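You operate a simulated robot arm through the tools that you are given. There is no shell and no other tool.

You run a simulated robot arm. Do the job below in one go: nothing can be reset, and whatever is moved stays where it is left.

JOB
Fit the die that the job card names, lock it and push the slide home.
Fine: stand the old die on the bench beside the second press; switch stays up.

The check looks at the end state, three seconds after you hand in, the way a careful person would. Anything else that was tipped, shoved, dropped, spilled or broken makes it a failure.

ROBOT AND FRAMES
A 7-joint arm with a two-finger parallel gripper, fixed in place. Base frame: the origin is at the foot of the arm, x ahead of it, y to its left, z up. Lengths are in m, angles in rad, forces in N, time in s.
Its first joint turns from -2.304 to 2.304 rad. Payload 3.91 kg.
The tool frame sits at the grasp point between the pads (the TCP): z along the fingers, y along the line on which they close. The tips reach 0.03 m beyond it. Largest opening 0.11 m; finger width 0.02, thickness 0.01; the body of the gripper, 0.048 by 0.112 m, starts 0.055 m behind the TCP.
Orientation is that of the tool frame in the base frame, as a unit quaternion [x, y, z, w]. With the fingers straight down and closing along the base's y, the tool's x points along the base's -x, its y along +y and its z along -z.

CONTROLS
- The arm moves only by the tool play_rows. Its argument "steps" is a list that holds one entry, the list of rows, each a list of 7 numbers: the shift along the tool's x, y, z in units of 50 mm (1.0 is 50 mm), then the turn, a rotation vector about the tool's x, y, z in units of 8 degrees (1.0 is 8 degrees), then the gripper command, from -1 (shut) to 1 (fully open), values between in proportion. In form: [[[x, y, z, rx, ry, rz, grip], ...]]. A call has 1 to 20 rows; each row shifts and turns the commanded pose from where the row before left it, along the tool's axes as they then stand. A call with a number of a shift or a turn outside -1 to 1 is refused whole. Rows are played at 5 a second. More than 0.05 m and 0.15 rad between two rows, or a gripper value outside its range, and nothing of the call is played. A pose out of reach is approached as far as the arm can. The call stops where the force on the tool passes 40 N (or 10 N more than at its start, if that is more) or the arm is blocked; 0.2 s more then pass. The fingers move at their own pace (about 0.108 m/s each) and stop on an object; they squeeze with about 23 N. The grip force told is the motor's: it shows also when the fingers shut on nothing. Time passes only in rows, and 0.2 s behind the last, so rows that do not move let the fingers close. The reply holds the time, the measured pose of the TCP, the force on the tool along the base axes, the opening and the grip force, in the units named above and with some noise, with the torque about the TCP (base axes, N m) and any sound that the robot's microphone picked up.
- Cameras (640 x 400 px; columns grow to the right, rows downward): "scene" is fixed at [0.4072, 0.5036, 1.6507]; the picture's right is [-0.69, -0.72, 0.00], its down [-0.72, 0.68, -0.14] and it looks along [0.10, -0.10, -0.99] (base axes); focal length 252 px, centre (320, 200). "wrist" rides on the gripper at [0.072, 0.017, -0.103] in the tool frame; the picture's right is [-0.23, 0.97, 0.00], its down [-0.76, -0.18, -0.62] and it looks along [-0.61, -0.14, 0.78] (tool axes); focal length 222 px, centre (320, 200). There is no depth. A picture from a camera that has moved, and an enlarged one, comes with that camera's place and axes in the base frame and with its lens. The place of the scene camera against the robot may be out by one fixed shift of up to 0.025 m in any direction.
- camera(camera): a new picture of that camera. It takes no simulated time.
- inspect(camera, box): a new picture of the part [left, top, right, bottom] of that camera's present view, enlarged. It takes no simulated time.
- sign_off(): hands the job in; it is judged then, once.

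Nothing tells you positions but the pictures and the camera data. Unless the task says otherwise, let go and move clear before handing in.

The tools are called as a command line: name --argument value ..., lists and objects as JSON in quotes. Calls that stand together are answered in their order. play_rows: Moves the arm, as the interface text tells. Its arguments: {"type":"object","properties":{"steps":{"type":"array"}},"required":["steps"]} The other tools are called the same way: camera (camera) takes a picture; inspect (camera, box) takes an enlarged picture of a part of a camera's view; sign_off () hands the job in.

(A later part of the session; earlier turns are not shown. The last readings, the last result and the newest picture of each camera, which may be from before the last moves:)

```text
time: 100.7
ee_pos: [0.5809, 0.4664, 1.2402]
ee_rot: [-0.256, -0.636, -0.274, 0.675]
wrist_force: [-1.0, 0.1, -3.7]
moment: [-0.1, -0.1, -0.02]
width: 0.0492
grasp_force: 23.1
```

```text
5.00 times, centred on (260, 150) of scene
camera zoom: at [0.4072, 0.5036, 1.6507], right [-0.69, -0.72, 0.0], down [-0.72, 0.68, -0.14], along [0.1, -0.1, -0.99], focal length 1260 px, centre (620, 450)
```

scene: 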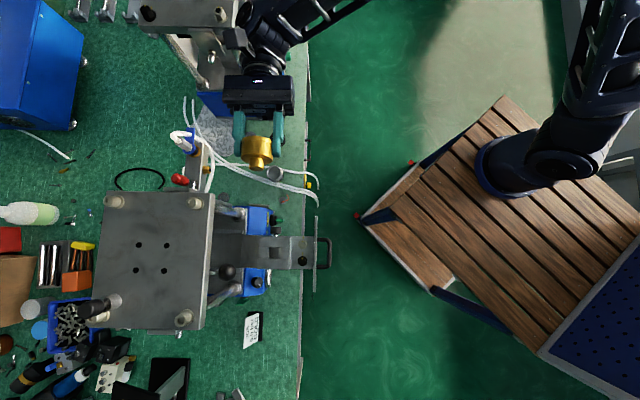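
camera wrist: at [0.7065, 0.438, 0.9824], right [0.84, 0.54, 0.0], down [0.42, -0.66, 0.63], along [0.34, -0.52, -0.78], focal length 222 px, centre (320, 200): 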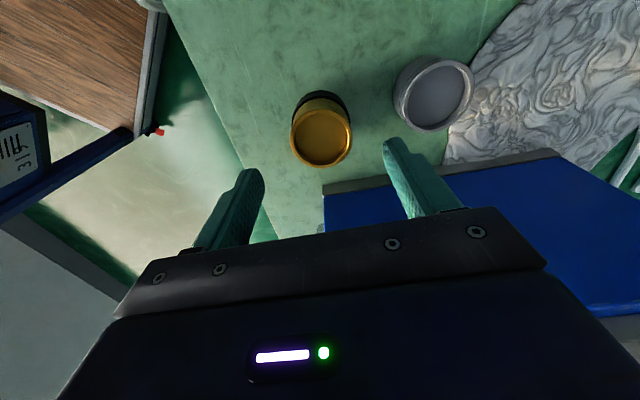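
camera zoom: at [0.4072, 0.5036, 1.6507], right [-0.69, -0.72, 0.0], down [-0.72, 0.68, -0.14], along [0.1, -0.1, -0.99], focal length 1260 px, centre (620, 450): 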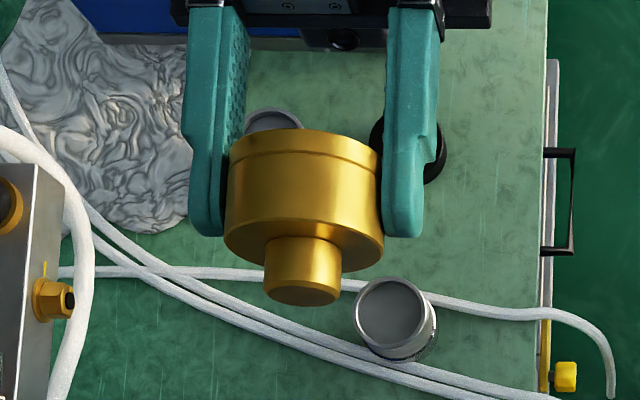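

The peg is round (about 25 mm) with a chamfered end, so the orientation doesn't matter. I'll tilt the die back upright and carry it over the nest.

play_rows --steps '[[[0, 0, 0, 0, -0.9, 0, -1], [0, 0, 0, 0, -0.9, 0, -1], [0, 0, 0, 0, -0.9, 0, -1], [0, 0, 0, 0, -0.9, 0, -1], [0, 0, 0, 0, -0.9, 0, -1], [0, 0, 0, 0, -0.9, 0, -1], [0, 0, 0, 0, -0.9, 0, -1], [0, 0, 0, 0, -0.9, 0, -1], [0, 0, 0, 0, -0.9, 0, -1], [0, 0, 0, 0, -0.9, 0, -1], [0, 0, 0, 0, -0.9, 0, -1], [0, 0, 0, 0, -0.9, 0, -1], [0, 0, 0, 0, -0.9, 0, -1], [0, 0, 0, 0, 0, 0, -1]]]'

play_rows --steps '[[[0.8, 0.04, 0, 0, 0, 0, -1], [0.8, 0.04, 0, 0, 0, 0, -1], [0.8, 0.04, 0, 0, 0, 0, -1], [0.8, 0.04, 0, 0, 0, 0, -1], [0.8, 0.04, 0, 0, 0, 0, -1], [0, 0, 0, 0, 0, 0, -1]]]'

camera --camera "wrist"

inspect --camera "wrist" --box '[240, 20, 400, 150]'

```text
time: 103.7
ee_pos: [0.582, 0.4676, 1.2399]
ee_rot: [0.374, 0.927, 0.0, 0.003]
wrist_force: [0.1, -0.7, -3.9]
moment: [0.03, -0.02, 0.0]
width: 0.0495
grasp_force: 23.1
```

```text
time: 105.1
ee_pos: [0.4437, 0.6119, 1.2406]
ee_rot: [0.374, 0.927, 0.001, 0.003]
wrist_force: [0.3, 0.1, -3.8]
moment: [0.0, -0.01, 0.01]
width: 0.0495
grasp_force: 22.8
```

```text
taken
camera wrist: at [0.4041, 0.6742, 1.3438], right [0.84, 0.54, 0.0], down [0.42, -0.66, 0.63], along [0.34, -0.52, -0.78], focal length 222 px, centre (320, 200)
```

wrist: 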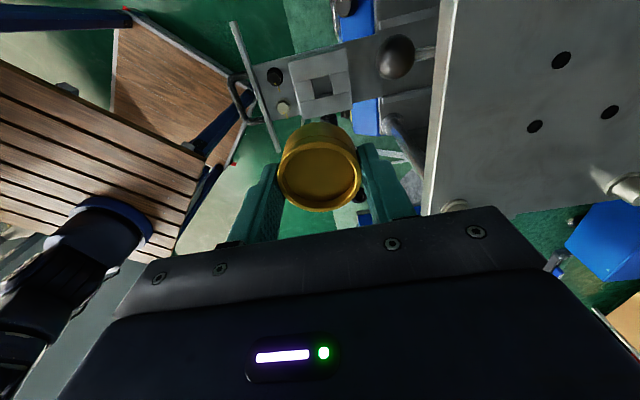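

```text
3.08 times, centred on (320, 85) of wrist
camera zoom: at [0.4041, 0.6742, 1.3438], right [0.84, 0.54, 0.0], down [0.42, -0.66, 0.63], along [0.34, -0.52, -0.78], focal length 684 px, centre (320, 554)
```

zoom: 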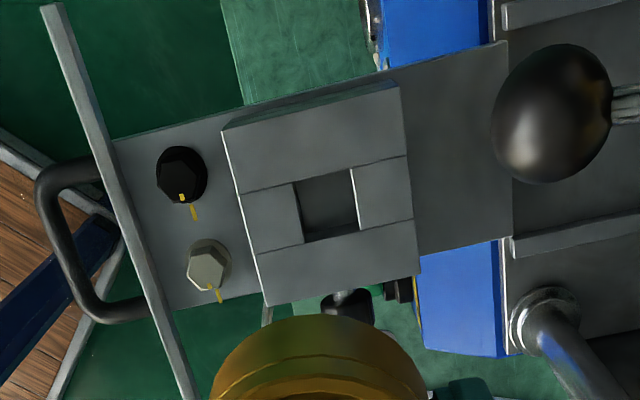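

The socket's centre is at about (0.4463, 0.6148), agreeing with the earlier view from the other side. I'll fine-adjust, descend to just above the block, and look.

play_rows --steps '[[[-0.04, 0.072, 0, 0, 0, 0, -1], [0, 0, 0.8, 0, 0, 0, -1], [0, 0, 0.8, 0, 0, 0, -1], [0, 0, 0.8, 0, 0, 0, -1], [0, 0, 0.8, 0, 0, 0, -1], [0, 0, 0.2, 0, 0, 0, -1], [0, 0, 0, 0, 0, 0, -1]]]'

camera --camera "wrist"

inspect --camera "wrist" --box '[220, 60, 420, 220]'

```text
time: 106.7
ee_pos: [0.4498, 0.6127, 1.0698]
ee_rot: [0.374, 0.927, 0.0, 0.003]
wrist_force: [0.4, 0.5, -3.9]
moment: [-0.01, -0.01, 0.03]
width: 0.0495
grasp_force: 22.9
```

```text
taken
camera wrist: at [0.4089, 0.6747, 1.1729], right [0.84, 0.54, 0.0], down [0.42, -0.66, 0.63], along [0.34, -0.52, -0.78], focal length 222 px, centre (320, 200)
```

wrist: 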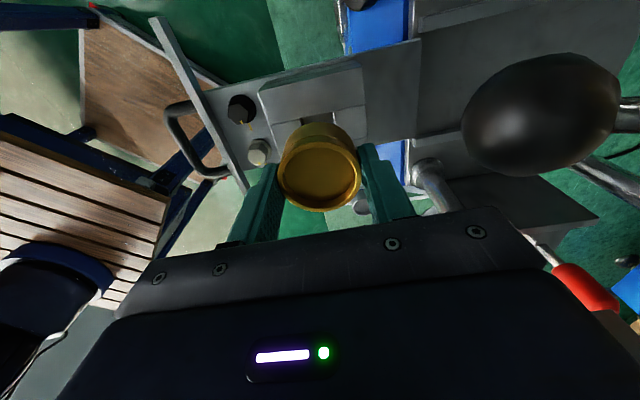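

```text
2.50 times, centred on (320, 140) of wrist
camera zoom: at [0.4089, 0.6747, 1.1729], right [0.84, 0.54, 0.0], down [0.42, -0.66, 0.63], along [0.34, -0.52, -0.78], focal length 555 px, centre (320, 350)
```

zoom: 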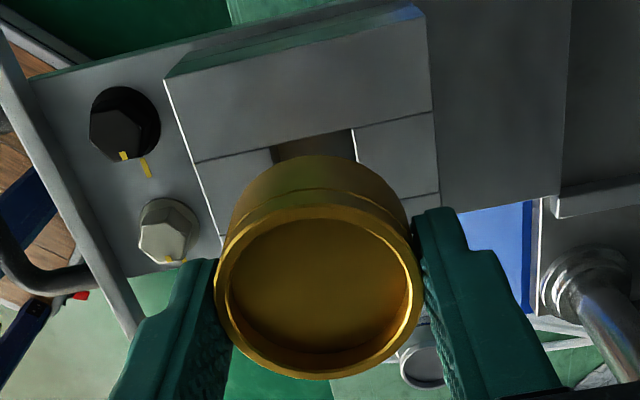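

Peg tip about 19 mm above the block. Small correction and a slow descent into the socket.

play_rows --steps '[[[0.03, -0.02, 0.2, 0, 0, 0, -1], [0, 0, 0.1, 0, 0, 0, -1], [0, 0, 0.06, 0, 0, 0, -1], [0, 0, 0.06, 0, 0, 0, -1], [0, 0, 0.06, 0, 0, 0, -1], [0, 0, 0, 0, 0, 0, -1]]]'

inspect --camera "wrist" --box '[220, 60, 420, 220]'

```text
time: 108.1
ee_pos: [0.4479, 0.6129, 1.0465]
ee_rot: [0.374, 0.927, 0.0, 0.003]
wrist_force: [-0.7, 0.2, -3.6]
moment: [0.04, -0.02, -0.02]
width: 0.0495
grasp_force: 23.1
```

```text
2.50 times, centred on (320, 140) of wrist
camera zoom: at [0.4074, 0.6759, 1.1489], right [0.84, 0.54, 0.0], down [0.42, -0.66, 0.63], along [0.34, -0.52, -0.78], focal length 555 px, centre (320, 350)
```

zoom: 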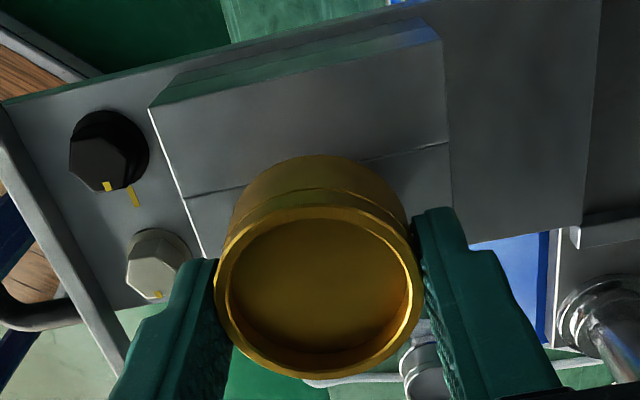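

No contact; the peg is entering freely. Continuing down to the seat.

play_rows --steps '[[[0, 0, 0.06, 0, 0, 0, -1], [0, 0, 0.06, 0, 0, 0, -1], [0, 0, 0.06, 0, 0, 0, -1], [0, 0, 0.06, 0, 0, 0, -1], [0, 0, 0.04, 0, 0, 0, -1], [0, 0, 0, 0, 0, 0, -1]]]'

inspect --camera "wrist" --box '[220, 60, 420, 220]'

```text
time: 109.5
ee_pos: [0.448, 0.6138, 1.0315]
ee_rot: [0.374, 0.927, 0.001, 0.003]
wrist_force: [0.3, 0.7, -3.9]
moment: [0.0, 0.01, 0.05]
width: 0.0495
grasp_force: 23.0
```

```text
2.50 times, centred on (320, 140) of wrist
camera zoom: at [0.4074, 0.676, 1.1345], right [0.84, 0.54, 0.0], down [0.42, -0.66, 0.63], along [0.34, -0.52, -0.78], focal length 555 px, centre (320, 350)
```

zoom: 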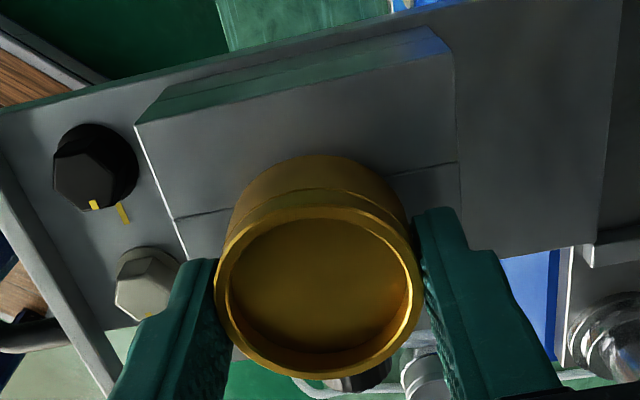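

Still free of contact at z = 1.0315; a few millimetres more until it seats.

play_rows --steps '[[[0, 0, 0.04, 0, 0, 0, -1], [0, 0, 0.03, 0, 0, 0, -1], [0, 0, 0.03, 0, 0, 0, -1], [0, 0, 0, 0, 0, 0, -1]]]'

inspect --camera "wrist" --box '[220, 60, 420, 220]'

```text
time: 110.5
ee_pos: [0.4476, 0.6143, 1.0275]
ee_rot: [0.374, 0.928, 0.002, 0.002]
wrist_force: [1.9, -2.3, 14.3]
moment: [-0.07, -0.11, -0.01]
width: 0.0495
grasp_force: 22.7
```

```text
2.50 times, centred on (320, 140) of wrist
camera zoom: at [0.4077, 0.6756, 1.131], right [0.84, 0.54, 0.01], down [0.42, -0.66, 0.63], along [0.34, -0.52, -0.78], focal length 555 px, centre (320, 350)
```

zoom: 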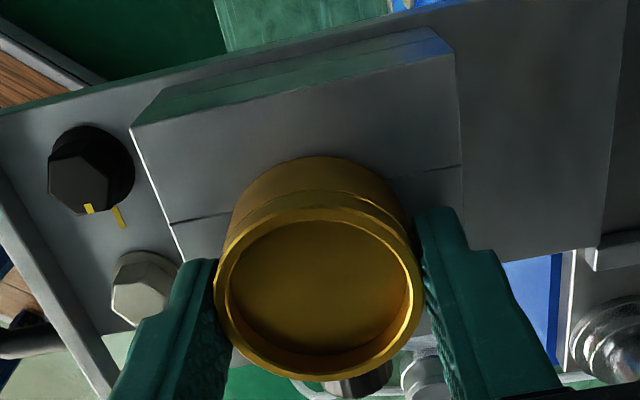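

The gold die is seated (contact at z ≈ 1.028, as expected). I'll ease and open the fingers.

play_rows --steps '[[[0, 0, -0.02, 0, 0, 0, -1], [0, 0, 0, 0, 0, 0, 0.0], [0, 0, 0, 0, 0, 0, 0.3], [0, 0, 0, 0, 0, 0, 0.3], [0, 0, -0.4, 0, 0, 0, 0.4], [0, 0, -0.8, 0, 0, 0, 0.5], [0, 0, -0.8, 0, 0, 0, 0.5], [0, 0, -0.8, 0, 0, 0, 0.5], [0, 0, -0.8, 0, 0, 0, 0.5], [0, 0, 0, 0, 0, 0, 0.5]]]'

camera --camera "wrist"

inspect --camera "wrist" --box '[240, 20, 400, 150]'

```text
time: 112.7
ee_pos: [0.4472, 0.6128, 1.2068]
ee_rot: [0.374, 0.928, -0.001, 0.003]
wrist_force: [-0.3, -0.1, 0.1]
moment: [0.0, -0.05, -0.03]
width: 0.0825
grasp_force: 0.0
```

```text
taken
camera wrist: at [0.4067, 0.6765, 1.3104], right [0.84, 0.54, 0.0], down [0.42, -0.66, 0.63], along [0.34, -0.52, -0.78], focal length 222 px, centre (320, 200)
```

wrist: 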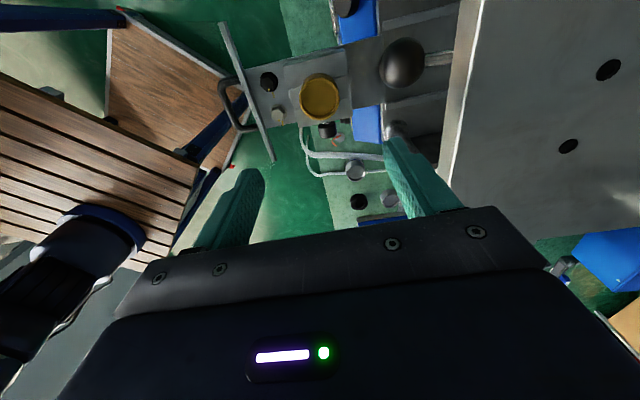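

```text
3.08 times, centred on (320, 85) of wrist
camera zoom: at [0.4067, 0.6765, 1.3104], right [0.84, 0.54, 0.0], down [0.42, -0.66, 0.63], along [0.34, -0.52, -0.78], focal length 684 px, centre (320, 554)
```

zoom: 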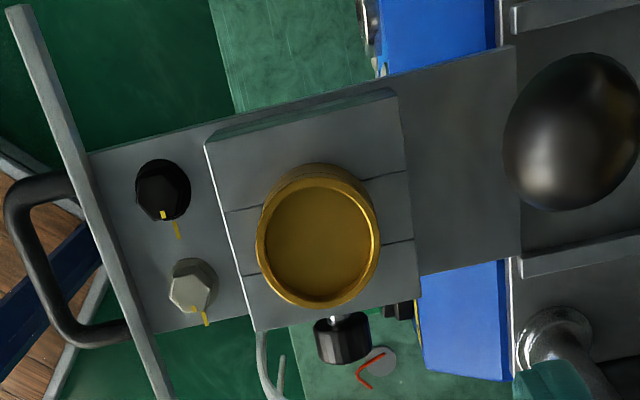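

The gold die sits flat in the nest. Now the lock: I'll go back to the level pose beside the knob, this time with the hand rolled the other way so I can turn clockwise a full half turn.

play_rows --steps '[[[-0.8, 0, 0, 0, 0, 0, 0.1], [-0.8, 0, 0, 0, 0, 0, 0.1], [-0.8, 0, 0, 0, 0, 0, 0.1], [0, 0, 0, 0, 0.94, 0, 0.1], [0, 0, 0, 0, 0.94, 0, 0.1], [0, 0, 0, 0, 0.94, 0, 0.1], [0, 0, 0, 0, 0.94, 0, 0.1], [0, 0, 0, 0, 0.94, 0, 0.1], [0, 0, 0, 0, 0.94, 0, 0.1], [0, 0, 0, 0, 0.94, 0, 0.1], [0, 0, 0, 0, 0.94, 0, 0.1], [0, 0, 0, 0, 0.94, 0, 0.1], [0, 0, 0, 0, 0.94, 0, 0.1], [0, 0, 0, 0, 0.94, 0, 0.1], [0, 0, 0, 0, 0.9, 0, 0.1], [0, 0, 0, 0, 0, 0, 0.1]]]'

play_rows --steps '[[[0, 0, 0, 0, 0, -0.95, 0.1], [0, 0, 0, 0, 0, -0.95, 0.1], [0, 0, 0, 0, 0, -0.95, 0.1], [0, 0, 0, 0, 0, -0.95, 0.1], [0, 0, 0, 0, 0, -0.95, 0.1], [0, 0, 0, 0, 0, -0.95, 0.1], [0, 0, 0, 0, 0, -0.95, 0.1], [0, 0, 0, 0, 0, -0.95, 0.1], [0, 0, 0, 0, 0, -0.95, 0.1], [0, 0, 0, 0, 0, -0.95, 0.1], [0, 0, 0, 0, 0, -0.95, 0.1], [0, 0, 0, 0, 0, -0.95, 0.1], [0, 0, 0, 0, 0, -0.95, 0.1], [0, 0, 0, 0, 0, -0.95, 0.1], [0, 0, 0, 0, 0, -0.95, 0.1], [0, 0, 0, 0, 0, -0.95, 0.1], [0, 0, 0, 0, 0, -0.95, 0.1], [0, 0, 0, 0, 0, -0.95, 0.1], [0, 0, 0, 0, 0, 0, 0.1]]]'

camera --camera "scene"

camera --camera "wrist"

```text
time: 116.1
ee_pos: [0.533, 0.5316, 1.2081]
ee_rot: [0.264, 0.657, 0.265, -0.654]
wrist_force: [0.3, -0.2, 0.1]
moment: [0.0, -0.01, -0.01]
width: 0.0604
grasp_force: 0.1
```

```text
time: 120.1
ee_pos: [0.5337, 0.5302, 1.209]
ee_rot: [-0.515, 0.488, 0.705, 0.006]
wrist_force: [0.0, 0.6, -0.5]
moment: [-0.01, 0.0, 0.01]
width: 0.0605
grasp_force: 0.1
```

```text
taken
```

scene: 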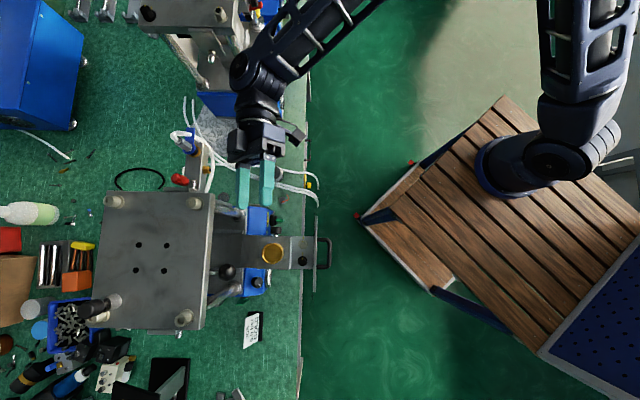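

```text
taken
camera wrist: at [0.566, 0.4142, 1.1673], right [-0.39, -0.4, 0.83], down [0.9, 0.04, 0.44], along [-0.21, 0.92, 0.34], focal length 222 px, centre (320, 200)
```

wrist: 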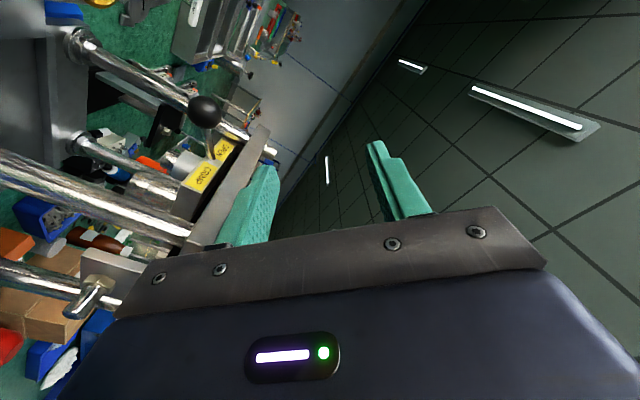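

Rolled most of the way. I'll finish the roll and lower to the knob's height.

play_rows --steps '[[[0, 0, 0, 0, 0, -0.9, 0.1], [0, 0, 0, 0, 0, -0.9, 0.1], [0, 0, 0, 0, 0, -0.9, 0.1], [0, 0, 0, 0, 0, -0.9, 0.1], [0, 0, 0, 0, 0, -0.9, 0.1], [0, 0, 0, 0, 0, -0.9, 0.1], [0.77, 0, 0, 0, 0, 0, 0.1], [0.77, 0, 0, 0, 0, 0, 0.1], [0.77, 0, 0, 0, 0, 0, 0.1], [0.77, 0, 0, 0, 0, 0, 0.1], [0.77, 0, 0, 0, 0, 0, 0.1], [0.5, 0, 0, 0, 0, 0, 0.1], [0, 0, 0, 0, 0, 0, 0.1]]]'

camera --camera "wrist"

inspect --camera "wrist" --box '[220, 60, 420, 240]'

```text
time: 122.9
ee_pos: [0.5342, 0.5306, 0.9898]
ee_rot: [0.658, -0.264, -0.654, -0.264]
wrist_force: [-0.4, -0.1, 0.2]
moment: [-0.03, -0.01, -0.01]
width: 0.0605
grasp_force: 0.1
```

```text
taken
camera wrist: at [0.5985, 0.4459, 0.9182], right [-0.68, -0.7, 0.22], down [0.57, -0.3, 0.77], along [-0.47, 0.65, 0.6], focal length 222 px, centre (320, 200)
```

wrist: 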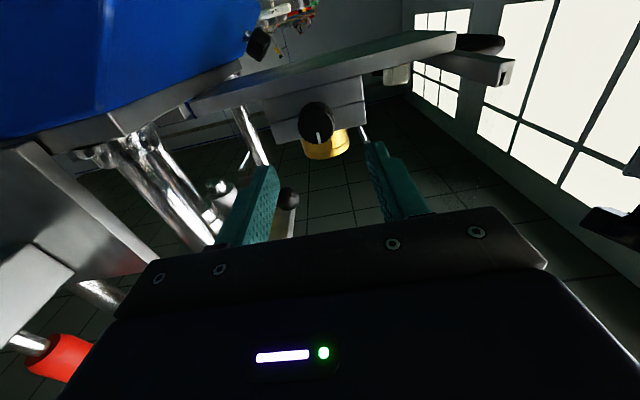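

```text
2.22 times, centred on (320, 150) of wrist
camera zoom: at [0.5985, 0.4459, 0.9182], right [-0.68, -0.7, 0.22], down [0.57, -0.3, 0.77], along [-0.47, 0.65, 0.6], focal length 494 px, centre (320, 311)
```

zoom: 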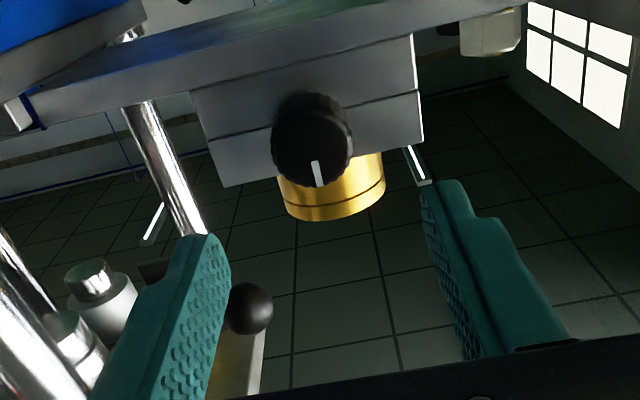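

The knob's mark points up (open), dead ahead. I'll line up on its axis, advance and grip.

play_rows --steps '[[[0.3, 0.03, 0, 0, 0, 0, 0.1], [0, 0, 0.4, 0, 0, 0, 0.1], [0, 0, 0.31, 0, 0, 0, 0.1], [0, 0, 0, 0, 0, 0, 0.1], [0, 0, 0, 0, 0, 0, -0.35], [0, 0, 0, 0, 0, 0, -1], [0, 0, 0, 0, 0, 0, -1], [0, 0, 0, 0, 0, 0, -1]]]'

inspect --camera "wrist" --box '[220, 60, 420, 240]'

```text
time: 124.7
ee_pos: [0.5085, 0.5534, 0.976]
ee_rot: [0.658, -0.264, -0.653, -0.264]
wrist_force: [-2.9, 1.2, -1.0]
moment: [0.13, 0.14, -0.36]
width: 0.0277
grasp_force: 44.9
```

```text
2.22 times, centred on (320, 150) of wrist
camera zoom: at [0.5719, 0.4695, 0.9031], right [-0.68, -0.7, 0.22], down [0.57, -0.3, 0.77], along [-0.47, 0.65, 0.6], focal length 494 px, centre (320, 311)
```

zoom: 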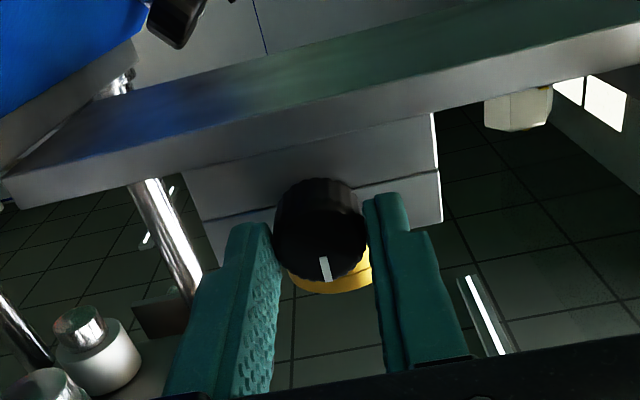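

Gripped with little side load. Now clockwise, in steps.

play_rows --steps '[[[0, 0, 0, 0, 0, 0.65, -1], [0, 0, 0, 0, 0, 0.65, -1], [0, 0, 0, 0, 0, 0.65, -1], [0, 0, 0, 0, 0, 0.65, -1], [0, 0, 0, 0, 0, 0.65, -1], [0, 0, 0, 0, 0, 0.65, -1], [0, 0, 0, 0, 0, 0, -1]]]'

inspect --camera "wrist" --box '[220, 60, 420, 240]'

```text
time: 126.3
ee_pos: [0.5069, 0.5539, 0.9756]
ee_rot: [-0.562, 0.432, 0.701, 0.078]
wrist_force: [-2.9, 1.6, -2.4]
moment: [-0.17, -0.2, -0.27]
width: 0.0277
grasp_force: 45.3
```

```text
2.22 times, centred on (320, 150) of wrist
camera zoom: at [0.5476, 0.4444, 0.9224], right [-0.5, -0.51, 0.7], down [0.82, -0.04, 0.56], along [-0.26, 0.86, 0.44], focal length 494 px, centre (320, 311)
```

zoom: 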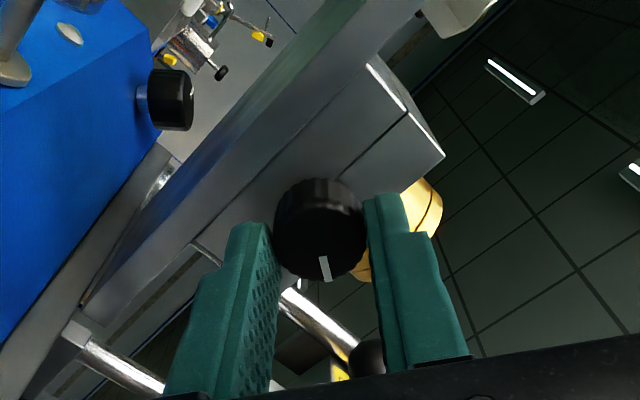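

The knob turns with the hand, with very low loads. Continuing clockwise.

play_rows --steps '[[[0, 0, 0, 0, 0, 0.65, -1], [0, 0, 0, 0, 0, 0.65, -1], [0, 0, 0, 0, 0, 0.65, -1], [0, 0, 0, 0, 0, 0.65, -1], [0, 0, 0, 0, 0, 0.65, -1], [0, 0, 0, 0, 0, 0.65, -1], [0, 0, 0, 0, 0, 0.65, -1], [0, 0, 0, 0, 0, 0.65, -1], [0, 0, 0, 0, 0, 0, -1]]]'

inspect --camera "wrist" --box '[220, 60, 420, 240]'

```text
time: 128.3
ee_pos: [0.5086, 0.5547, 0.9744]
ee_rot: [-0.373, 0.605, 0.682, -0.174]
wrist_force: [-5.4, 3.9, -14.9]
moment: [-0.12, -0.08, 0.19]
width: 0.0277
grasp_force: 44.8
```

```text
2.22 times, centred on (320, 150) of wrist
camera zoom: at [0.5322, 0.4286, 0.9702], right [-0.05, -0.05, 1.0], down [0.99, 0.13, 0.06], along [-0.13, 0.99, 0.04], focal length 494 px, centre (320, 311)
```

zoom: 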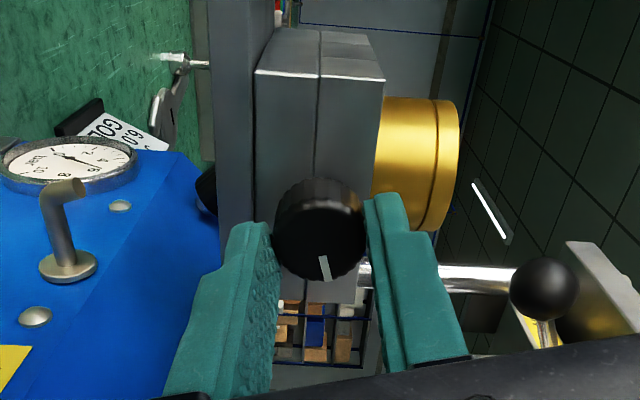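

Still turning together; the gold cup sits flush on the block. Onward.

play_rows --steps '[[[0, -0.015, 0, 0, 0, 0.65, -1], [0, 0, 0, 0, 0, 0.65, -1], [0, 0, 0, 0, 0, 0.65, -1], [0, 0, 0, 0, 0, 0.65, -1], [0, 0, 0, 0, 0, 0.65, -1], [0, 0, 0, 0, 0, 0.65, -1], [0, 0, 0, 0, 0, 0, -1]]]'

inspect --camera "wrist" --box '[220, 60, 420, 240]'

```text
time: 129.9
ee_pos: [0.5084, 0.5525, 0.9744]
ee_rot: [-0.196, 0.681, 0.611, -0.352]
wrist_force: [-2.9, 0.6, -1.4]
moment: [0.11, 0.08, -0.19]
width: 0.0277
grasp_force: 44.8
```

```text
2.22 times, centred on (320, 150) of wrist
camera zoom: at [0.5375, 0.4345, 1.0091], right [0.31, 0.33, 0.89], down [0.93, 0.07, -0.35], along [-0.18, 0.94, -0.29], focal length 494 px, centre (320, 311)
```

zoom: 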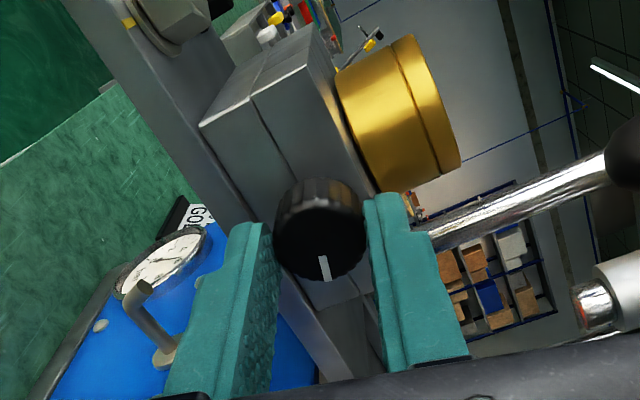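

play_rows --steps '[[[0, 0, 0, 0, 0, 0.65, -1], [0, 0, 0, 0, 0, 0.65, -1], [0, 0, 0, 0, 0, 0.65, -1], [0, 0, 0, 0, 0, 0.65, -1], [0, 0, 0, 0, 0, 0.65, -1], [0, 0, 0, 0, 0, 0.65, -1], [0, 0, 0, 0, 0, 0.65, -1], [0, 0, 0, 0, 0, 0, -1]]]'

inspect --camera "wrist" --box '[220, 60, 420, 240]'

```text
time: 131.7
ee_pos: [0.5089, 0.5535, 0.976]
ee_rot: [0.025, 0.709, 0.47, -0.525]
wrist_force: [-3.3, 1.7, -2.6]
moment: [0.3, 0.33, -0.18]
width: 0.0279
grasp_force: 44.7
```

```text
2.22 times, centred on (320, 150) of wrist
camera zoom: at [0.5603, 0.4584, 1.0418], right [0.62, 0.65, 0.45], down [0.69, -0.18, -0.7], along [-0.37, 0.74, -0.56], focal length 494 px, centre (320, 311)
```

zoom: 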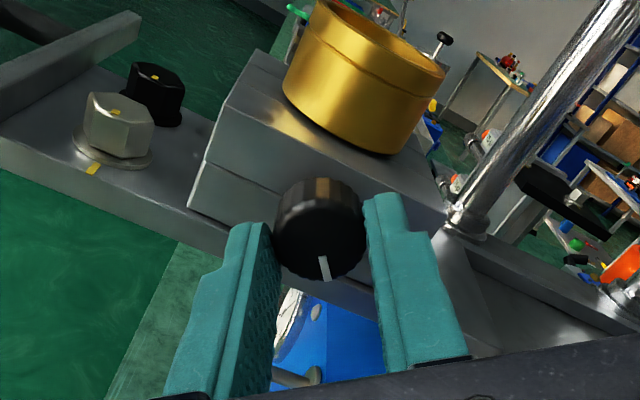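

About 140° done, loads still very low. Now the last part up to the stop.

play_rows --steps '[[[0, 0, 0, 0, 0, 0.65, -1], [0, 0, 0, 0, 0, 0.65, -1], [0, 0, 0, 0, 0, 0.65, -1], [0, 0, 0, 0, 0, 0.65, -1], [0, 0, 0, 0, 0, 0.65, -1], [0, 0, 0, 0, 0, 0.65, -1], [0, 0, 0, 0, 0, 0.5, -1], [0, 0, 0, 0, 0, 0, -1]]]'

inspect --camera "wrist" --box '[220, 60, 420, 240]'

```text
time: 133.5
ee_pos: [0.5081, 0.5538, 0.9752]
ee_rot: [0.238, 0.668, 0.289, -0.643]
wrist_force: [0.8, -1.9, 0.3]
moment: [0.36, 0.36, -0.26]
width: 0.0276
grasp_force: 45.4
```

```text
2.22 times, centred on (320, 150) of wrist
camera zoom: at [0.5912, 0.4905, 1.0488], right [0.69, 0.71, -0.15], down [0.37, -0.52, -0.77], along [-0.63, 0.47, -0.62], focal length 494 px, centre (320, 311)
```

zoom: 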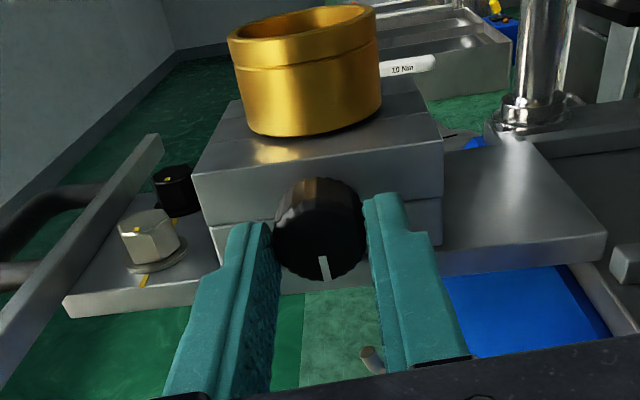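

Mark nearly straight down. A few degrees more to feel the stop.

play_rows --steps '[[[0, 0, 0, 0, 0, 0.5, -1], [0, 0, 0, 0, 0, 0.5, -1], [0, 0, 0, 0, 0, 0.5, -1], [0, 0, 0, 0, 0, 0.5, -1], [0, 0, 0, 0, 0, 0, -1]]]'

inspect --camera "wrist" --box '[220, 60, 420, 240]'

```text
time: 134.7
ee_pos: [0.5086, 0.5534, 0.9743]
ee_rot: [-0.33, -0.628, -0.196, 0.677]
wrist_force: [1.2, -1.9, -2.0]
moment: [0.53, -0.02, -0.48]
width: 0.0273
grasp_force: 45.0
```

```text
2.22 times, centred on (320, 150) of wrist
camera zoom: at [0.6048, 0.5045, 1.0426], right [0.63, 0.65, -0.42], down [0.23, -0.67, -0.71], along [-0.74, 0.35, -0.57], focal length 494 px, centre (320, 311)
```

zoom: 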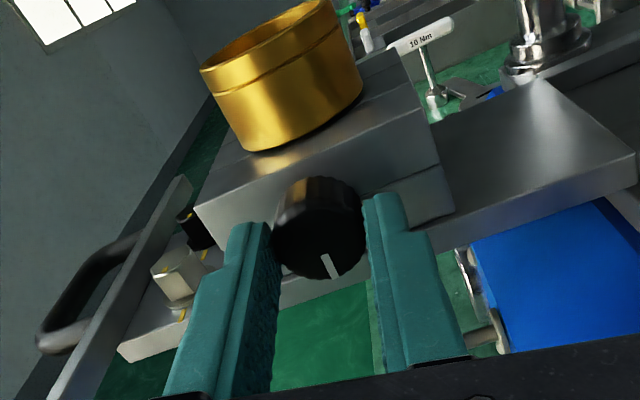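

The mark slipped against the fingers and 0.4 N·m built up: the lock is at its closed stop, mark straight down as it was at first. I'll release and back off, then check.

play_rows --steps '[[[0, 0, 0, 0, 0, -0.2, -1], [0, 0, 0, 0, 0, 0, -0.25], [0, 0, 0, 0, 0, 0, 0], [0, 0, -0.5, 0, 0, 0, 0.05], [0, 0, -0.5, 0, 0, 0, 0.1], [0, 0, 0, 0, 0, 0, 0.1]]]'

inspect --camera "wrist" --box '[220, 60, 420, 240]'

camera --camera "wrist"

```text
time: 136.1
ee_pos: [0.545, 0.5185, 0.9766]
ee_rot: [-0.32, -0.633, -0.206, 0.674]
wrist_force: [0.9, -0.5, -0.2]
moment: [0.01, 0.0, 0.01]
width: 0.0606
grasp_force: 0.1
```

```text
2.22 times, centred on (320, 150) of wrist
camera zoom: at [0.6397, 0.4685, 1.0449], right [0.64, 0.66, -0.39], down [0.24, -0.65, -0.72], along [-0.73, 0.36, -0.58], focal length 494 px, centre (320, 311)
```

zoom: 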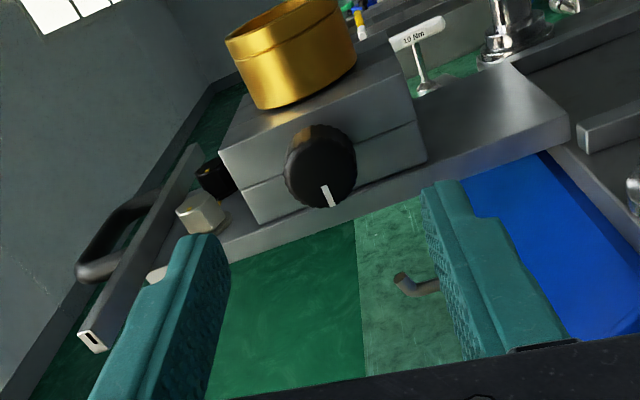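

```text
taken
camera wrist: at [0.6397, 0.4685, 1.0449], right [0.64, 0.66, -0.39], down [0.24, -0.65, -0.72], along [-0.73, 0.36, -0.58], focal length 222 px, centre (320, 200)
```

wrist: 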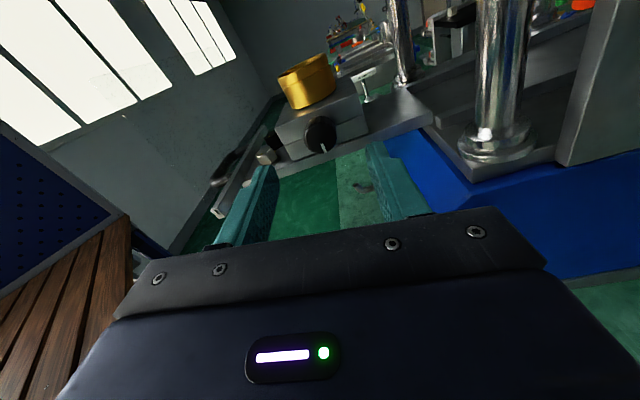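

Locked, mark straight down, gold die flush. Before pushing the slide home I want to look at what lies in its path: the ball-ended lever under the press plate and the guard.

inspect --camera "wrist" --box '[340, 0, 640, 220]'

inspect --camera "scene" --box '[180, 190, 340, 310]'

inspect --camera "scene" --box '[205, 245, 255, 300]'

```text
1.82 times, centred on (490, 110) of wrist
camera zoom: at [0.6397, 0.4685, 1.0449], right [0.64, 0.66, -0.39], down [0.24, -0.65, -0.72], along [-0.73, 0.36, -0.58], focal length 404 px, centre (11, 364)
```

zoom: 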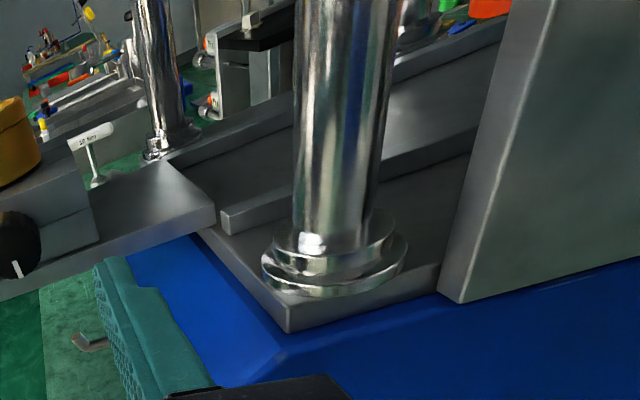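

```text
3.33 times, centred on (260, 250) of scene
camera zoom: at [0.4072, 0.5036, 1.6507], right [-0.69, -0.72, 0.0], down [-0.72, 0.68, -0.14], along [0.1, -0.1, -0.99], focal length 840 px, centre (520, 33)
```

zoom: 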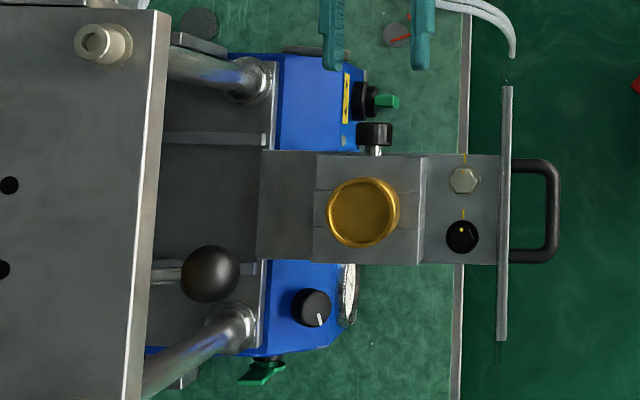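

```text
7.27 times, centred on (230, 272) of scene
camera zoom: at [0.4072, 0.5036, 1.6507], right [-0.69, -0.72, 0.0], down [-0.72, 0.68, -0.14], along [0.1, -0.1, -0.99], focal length 1832 px, centre (974, -327)
```

zoom: 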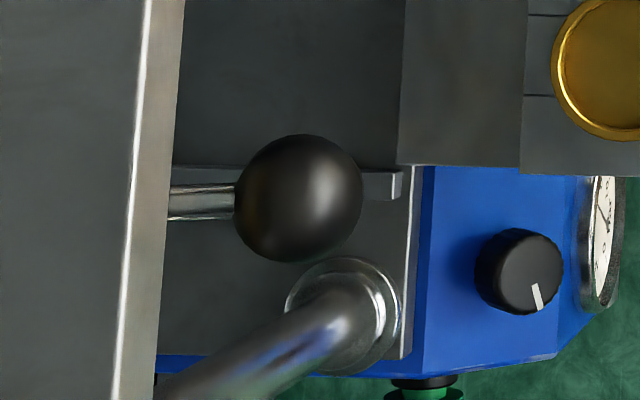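

The slide runs on the base plate between two low rails; the guard should end at the press front. I'll bring the hand back upright, turn it, and go round (above the guard) to the outer side of the handle.

play_rows --steps '[[[0, 0, 0, 0, 0, -0.65, 0.1], [0, 0, 0, 0, 0, -0.65, 0.1], [0.9, 0, 0, 0, 0, 0, 0.1], [0.9, 0, 0, 0, 0, 0, 0.1], [0.9, 0, 0, 0, 0, 0, 0.1], [0.9, 0, 0, 0, 0, 0, 0.1], [0.9, 0, 0, 0, 0, 0, 0.1], [0, 0, 0, 0, -0.94, 0, 0.1], [0, 0, 0, 0, -0.94, 0, 0.1], [0, 0, 0, 0, -0.94, 0, 0.1], [0, 0, 0, 0, -0.94, 0, 0.1], [0, 0, 0, 0, -0.94, 0, 0.1], [0, 0, 0, 0, -0.94, 0, 0.1], [0, 0, 0, 0, -0.94, 0, 0.1], [0, 0, 0, 0, -0.94, 0, 0.1], [0, 0, 0, 0, -0.94, 0, 0.1], [0, 0, 0, 0, -0.94, 0, 0.1], [0, 0, 0, 0, -0.94, 0, 0.1], [0, 0, 0, 0, -0.94, 0, 0.1], [0, 0, 0, 0, 0, 0, 0.1]]]'

play_rows --steps '[[[0, 0, 0, 0, 0, -0.94, 0.0], [0, 0, 0, 0, 0, -0.94, 0.0], [0, 0, 0, 0, 0, -0.94, 0.0], [0, 0, 0, 0, 0, -0.94, 0.0], [0, 0, 0, 0, 0, -0.94, 0.0], [0, 0, 0, 0, 0, -0.94, 0.0], [0, 0, 0, 0, 0, -0.94, 0.0], [0, 0, 0, 0, 0, -0.94, 0.0], [0, 0, 0, 0, 0, -0.94, 0.0], [0, 0, 0, 0, 0, -0.94, 0.0], [0, 0, 0, 0, 0, -0.94, 0.0], [0, 0, 0, 0, 0, -0.94, 0.0], [0, 0, 0, 0, 0, 0, 0.0]]]'

camera --camera "wrist"

```text
time: 140.3
ee_pos: [0.5412, 0.518, 1.2008]
ee_rot: [0.374, 0.927, 0.004, 0.007]
wrist_force: [-0.4, 0.3, 0.2]
moment: [-0.01, -0.02, -0.02]
width: 0.0605
grasp_force: 0.0
```

```text
time: 143.1
ee_pos: [0.5419, 0.5188, 1.2009]
ee_rot: [-0.394, 0.919, -0.003, 0.006]
wrist_force: [-0.3, 0.5, -0.3]
moment: [0.02, -0.03, -0.03]
width: 0.0549
grasp_force: 0.0
```

```text
taken
camera wrist: at [0.4792, 0.4774, 1.3025], right [-0.55, 0.84, -0.01], down [0.64, 0.43, 0.63], along [0.53, 0.34, -0.77], focal length 222 px, centre (320, 200)
```

wrist: 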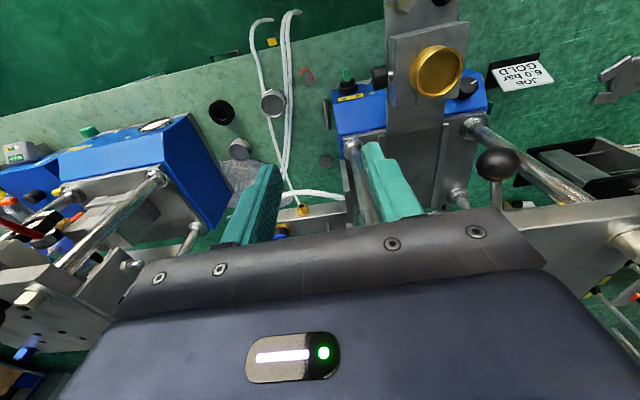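

Good view: gold die in the nest, old die, ring and silver die all upright on the bench. Now I'll move over to the robot side of the handle and lean the hand back 20°.

play_rows --steps '[[[0.7, 0.47, 0, 0, 0, 0, 0.0], [0.7, 0.47, 0, 0, 0, 0, 0.0], [0.7, 0.47, 0, 0, 0, 0, 0.0], [0.7, 0.47, 0, 0, 0, 0, 0.0], [0.7, 0.47, 0, 0, 0, 0, 0.0], [0.68, 0.47, 0, 0, 0, 0, 0.0], [0, 0, 0, 0, -0.85, 0, 0.0], [0, 0, 0, 0, -0.85, 0, 0.0], [0, 0, 0, 0, -0.8, 0, 0.0], [0, 0, 0, 0, 0, 0, 0.0]]]'

camera --camera "wrist"

inspect --camera "wrist" --box '[220, 60, 420, 220]'

camera --camera "scene"

```text
time: 145.3
ee_pos: [0.2951, 0.4634, 1.1962]
ee_rot: [-0.388, 0.904, 0.065, 0.166]
wrist_force: [0.2, -0.4, 0.0]
moment: [0.05, 0.0, 0.02]
width: 0.055
grasp_force: 0.0
```

```text
taken
camera wrist: at [0.2115, 0.4011, 1.2674], right [-0.56, 0.83, 0.07], down [0.46, 0.24, 0.85], along [0.69, 0.51, -0.52], focal length 222 px, centre (320, 200)
```

wrist: 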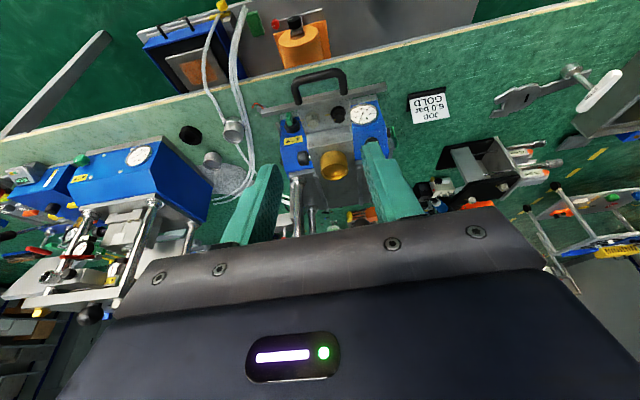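

```text
2.50 times, centred on (320, 140) of wrist
camera zoom: at [0.2115, 0.4011, 1.2674], right [-0.56, 0.83, 0.07], down [0.46, 0.24, 0.85], along [0.69, 0.51, -0.52], focal length 555 px, centre (320, 350)
```

zoom: 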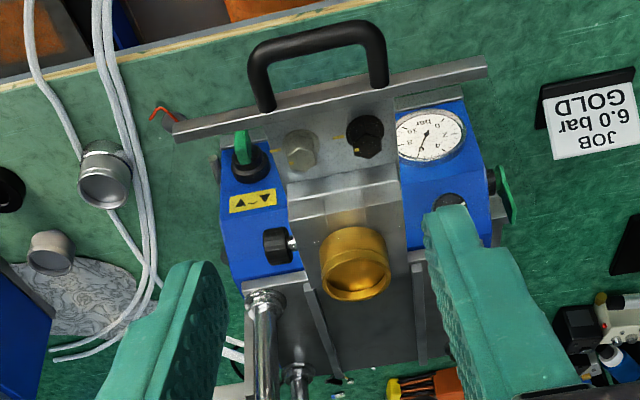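

```text
taken
```

scene: 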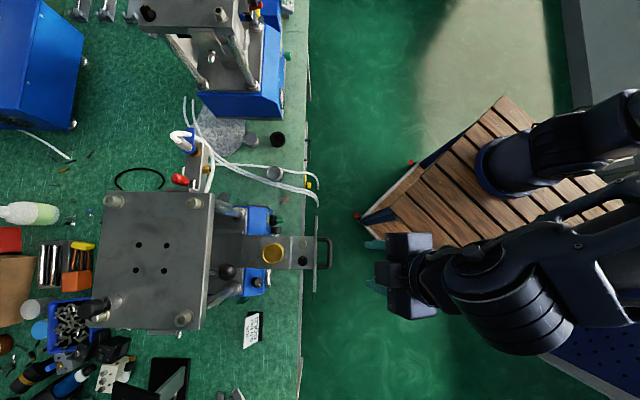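

Now the whole front of the slide is in view. I'll look for the guard's upper edge and the lever's height from here.

inspect --camera "wrist" --box '[250, 70, 400, 190]'

inspect --camera "wrist" --box '[290, 60, 350, 120]'

inspect --camera "scene" --box '[290, 200, 340, 310]'

```text
3.33 times, centred on (325, 130) of wrist
camera zoom: at [0.2115, 0.4011, 1.2674], right [-0.56, 0.83, 0.07], down [0.46, 0.24, 0.85], along [0.69, 0.51, -0.52], focal length 740 px, centre (303, 433)
```

zoom: 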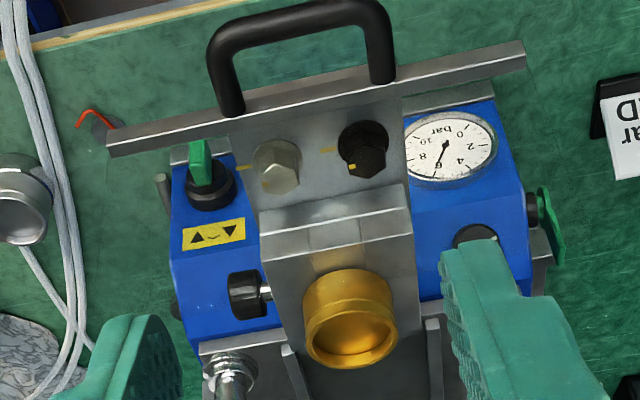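

```text
6.67 times, centred on (320, 90) of wrist
camera zoom: at [0.2115, 0.4011, 1.2674], right [-0.56, 0.83, 0.07], down [0.46, 0.24, 0.85], along [0.69, 0.51, -0.52], focal length 1481 px, centre (320, 933)
```

zoom: 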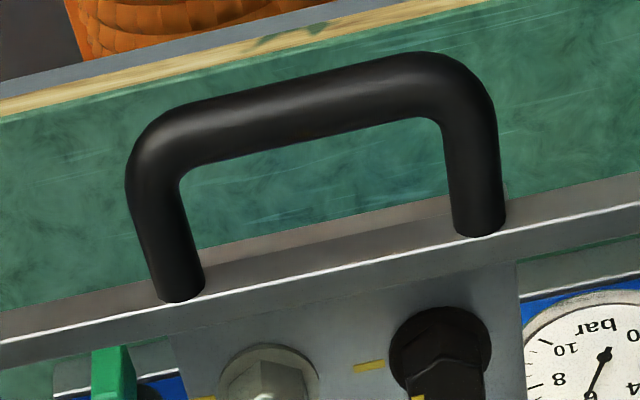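

```text
3.64 times, centred on (315, 255) of scene
camera zoom: at [0.4072, 0.5036, 1.6507], right [-0.69, -0.72, 0.0], down [-0.72, 0.68, -0.14], along [0.1, -0.1, -0.99], focal length 916 px, centre (338, 0)
```

zoom: 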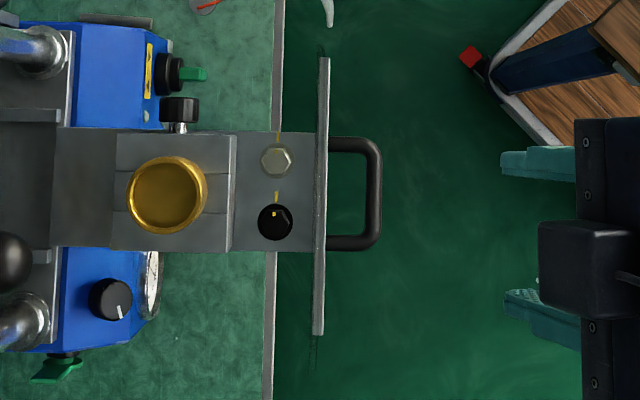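

The guard's top edge is just under 1.08 and the ball hangs at about 1.07 or higher, so I'll watch the force closely. Now down behind the handle bar.

play_rows --steps '[[[0.286, 0, 0.846, 0, 0, 0, 0.0], [0.286, 0, 0.846, 0, 0, 0, 0.0], [0.286, 0, 0.846, 0, 0, 0, 0.0], [0.286, 0, 0.846, 0, 0, 0, 0.0], [0.286, 0, 0.8, 0, 0, 0, 0.0], [0, 0, 0, 0, 0, 0, 0.0]]]'

camera --camera "wrist"

inspect --camera "scene" --box '[230, 200, 390, 310]'

```text
time: 146.7
ee_pos: [0.3026, 0.4679, 0.9743]
ee_rot: [-0.387, 0.905, 0.066, 0.167]
wrist_force: [0.3, -0.9, -0.9]
moment: [0.04, 0.0, 0.01]
width: 0.0551
grasp_force: 0.0
```

```text
taken
camera wrist: at [0.2187, 0.4046, 1.0458], right [-0.56, 0.83, 0.07], down [0.46, 0.24, 0.85], along [0.69, 0.51, -0.52], focal length 222 px, centre (320, 200)
```

wrist: 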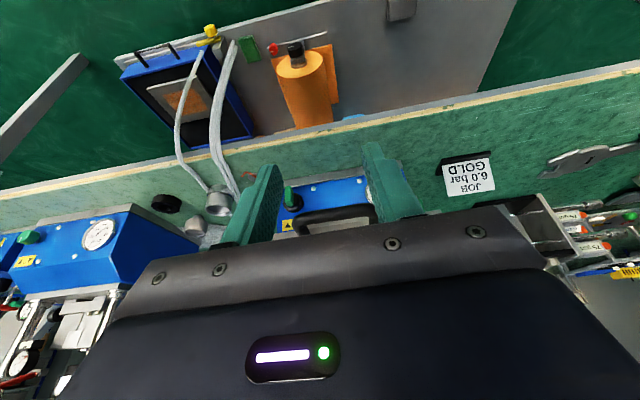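

```text
3.64 times, centred on (310, 255) of scene
camera zoom: at [0.4072, 0.5036, 1.6507], right [-0.69, -0.72, 0.0], down [-0.72, 0.68, -0.14], along [0.1, -0.1, -0.99], focal length 916 px, centre (356, 0)
```

zoom: 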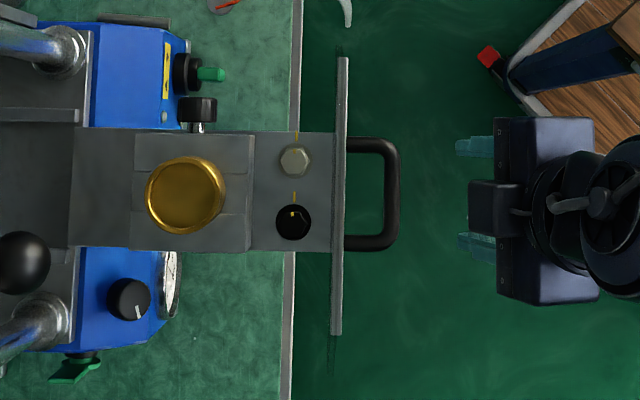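

The fingers are level with the bar but spaced wider than the handle; I'll narrow them, lower 5 mm and approach the bar.

play_rows --steps '[[[0, 0, 0, 0, 0, 0, -0.45], [0.034, 0, 0.094, 0, 0, 0, -0.45], [-0.38, 0, 0.137, 0, 0, 0, -0.45], [-0.19, 0, 0.068, 0, 0, 0, -0.45], [-0.095, 0, 0.034, 0, 0, 0, -0.45], [0, 0, 0, 0, 0, 0, -0.45]]]'

camera --camera "wrist"

inspect --camera "scene" --box '[230, 200, 390, 310]'

```text
time: 148.1
ee_pos: [0.3277, 0.4942, 0.9716]
ee_rot: [-0.388, 0.904, 0.066, 0.166]
wrist_force: [-0.2, 0.3, 0.2]
moment: [-0.02, 0.03, 0.02]
width: 0.0304
grasp_force: 0.0
```

```text
taken
camera wrist: at [0.2431, 0.4307, 1.042], right [-0.56, 0.83, 0.07], down [0.46, 0.24, 0.85], along [0.69, 0.51, -0.52], focal length 222 px, centre (320, 200)
```

wrist: 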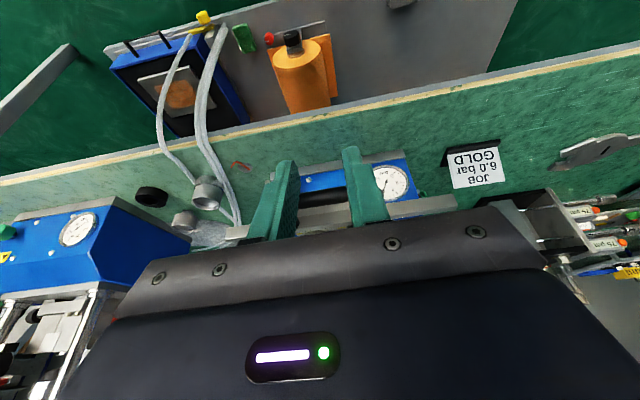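

```text
3.64 times, centred on (310, 255) of scene
camera zoom: at [0.4072, 0.5036, 1.6507], right [-0.69, -0.72, 0.0], down [-0.72, 0.68, -0.14], along [0.1, -0.1, -0.99], focal length 916 px, centre (356, 0)
```

zoom: 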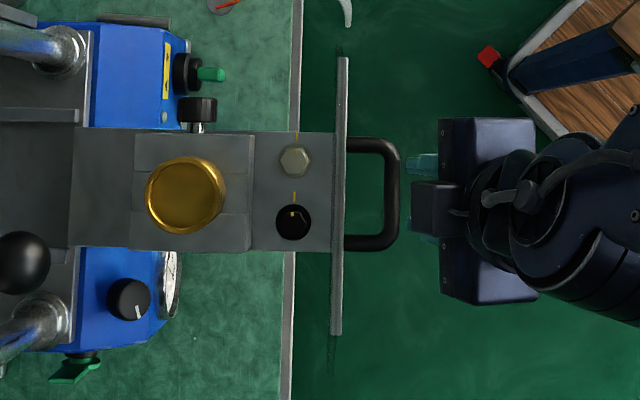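

Fingertips are at the bar. Now pushing the slide in, gently, first 6 cm.

play_rows --steps '[[[-0.188, 0, 0.068, 0, 0, 0, -0.45], [-0.376, 0, 0.137, 0, 0, 0, -0.45], [-0.376, 0, 0.137, 0, 0, 0, -0.45], [-0.376, 0, 0.137, 0, 0, 0, -0.45], [0, 0, 0, 0, 0, 0, -0.45]]]'

inspect --camera "scene" --box '[200, 190, 360, 310]'

```text
time: 149.3
ee_pos: [0.3753, 0.5436, 0.9716]
ee_rot: [-0.389, 0.904, 0.066, 0.166]
wrist_force: [-0.5, -0.8, -0.3]
moment: [0.01, -0.02, 0.01]
width: 0.0305
grasp_force: 0.0
```

```text
3.33 times, centred on (280, 250) of scene
camera zoom: at [0.4072, 0.5036, 1.6507], right [-0.69, -0.72, 0.0], down [-0.72, 0.68, -0.14], along [0.1, -0.1, -0.99], focal length 840 px, centre (453, 33)
```

zoom: 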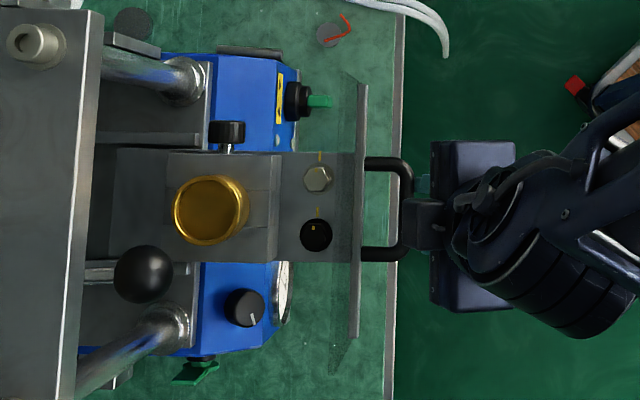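

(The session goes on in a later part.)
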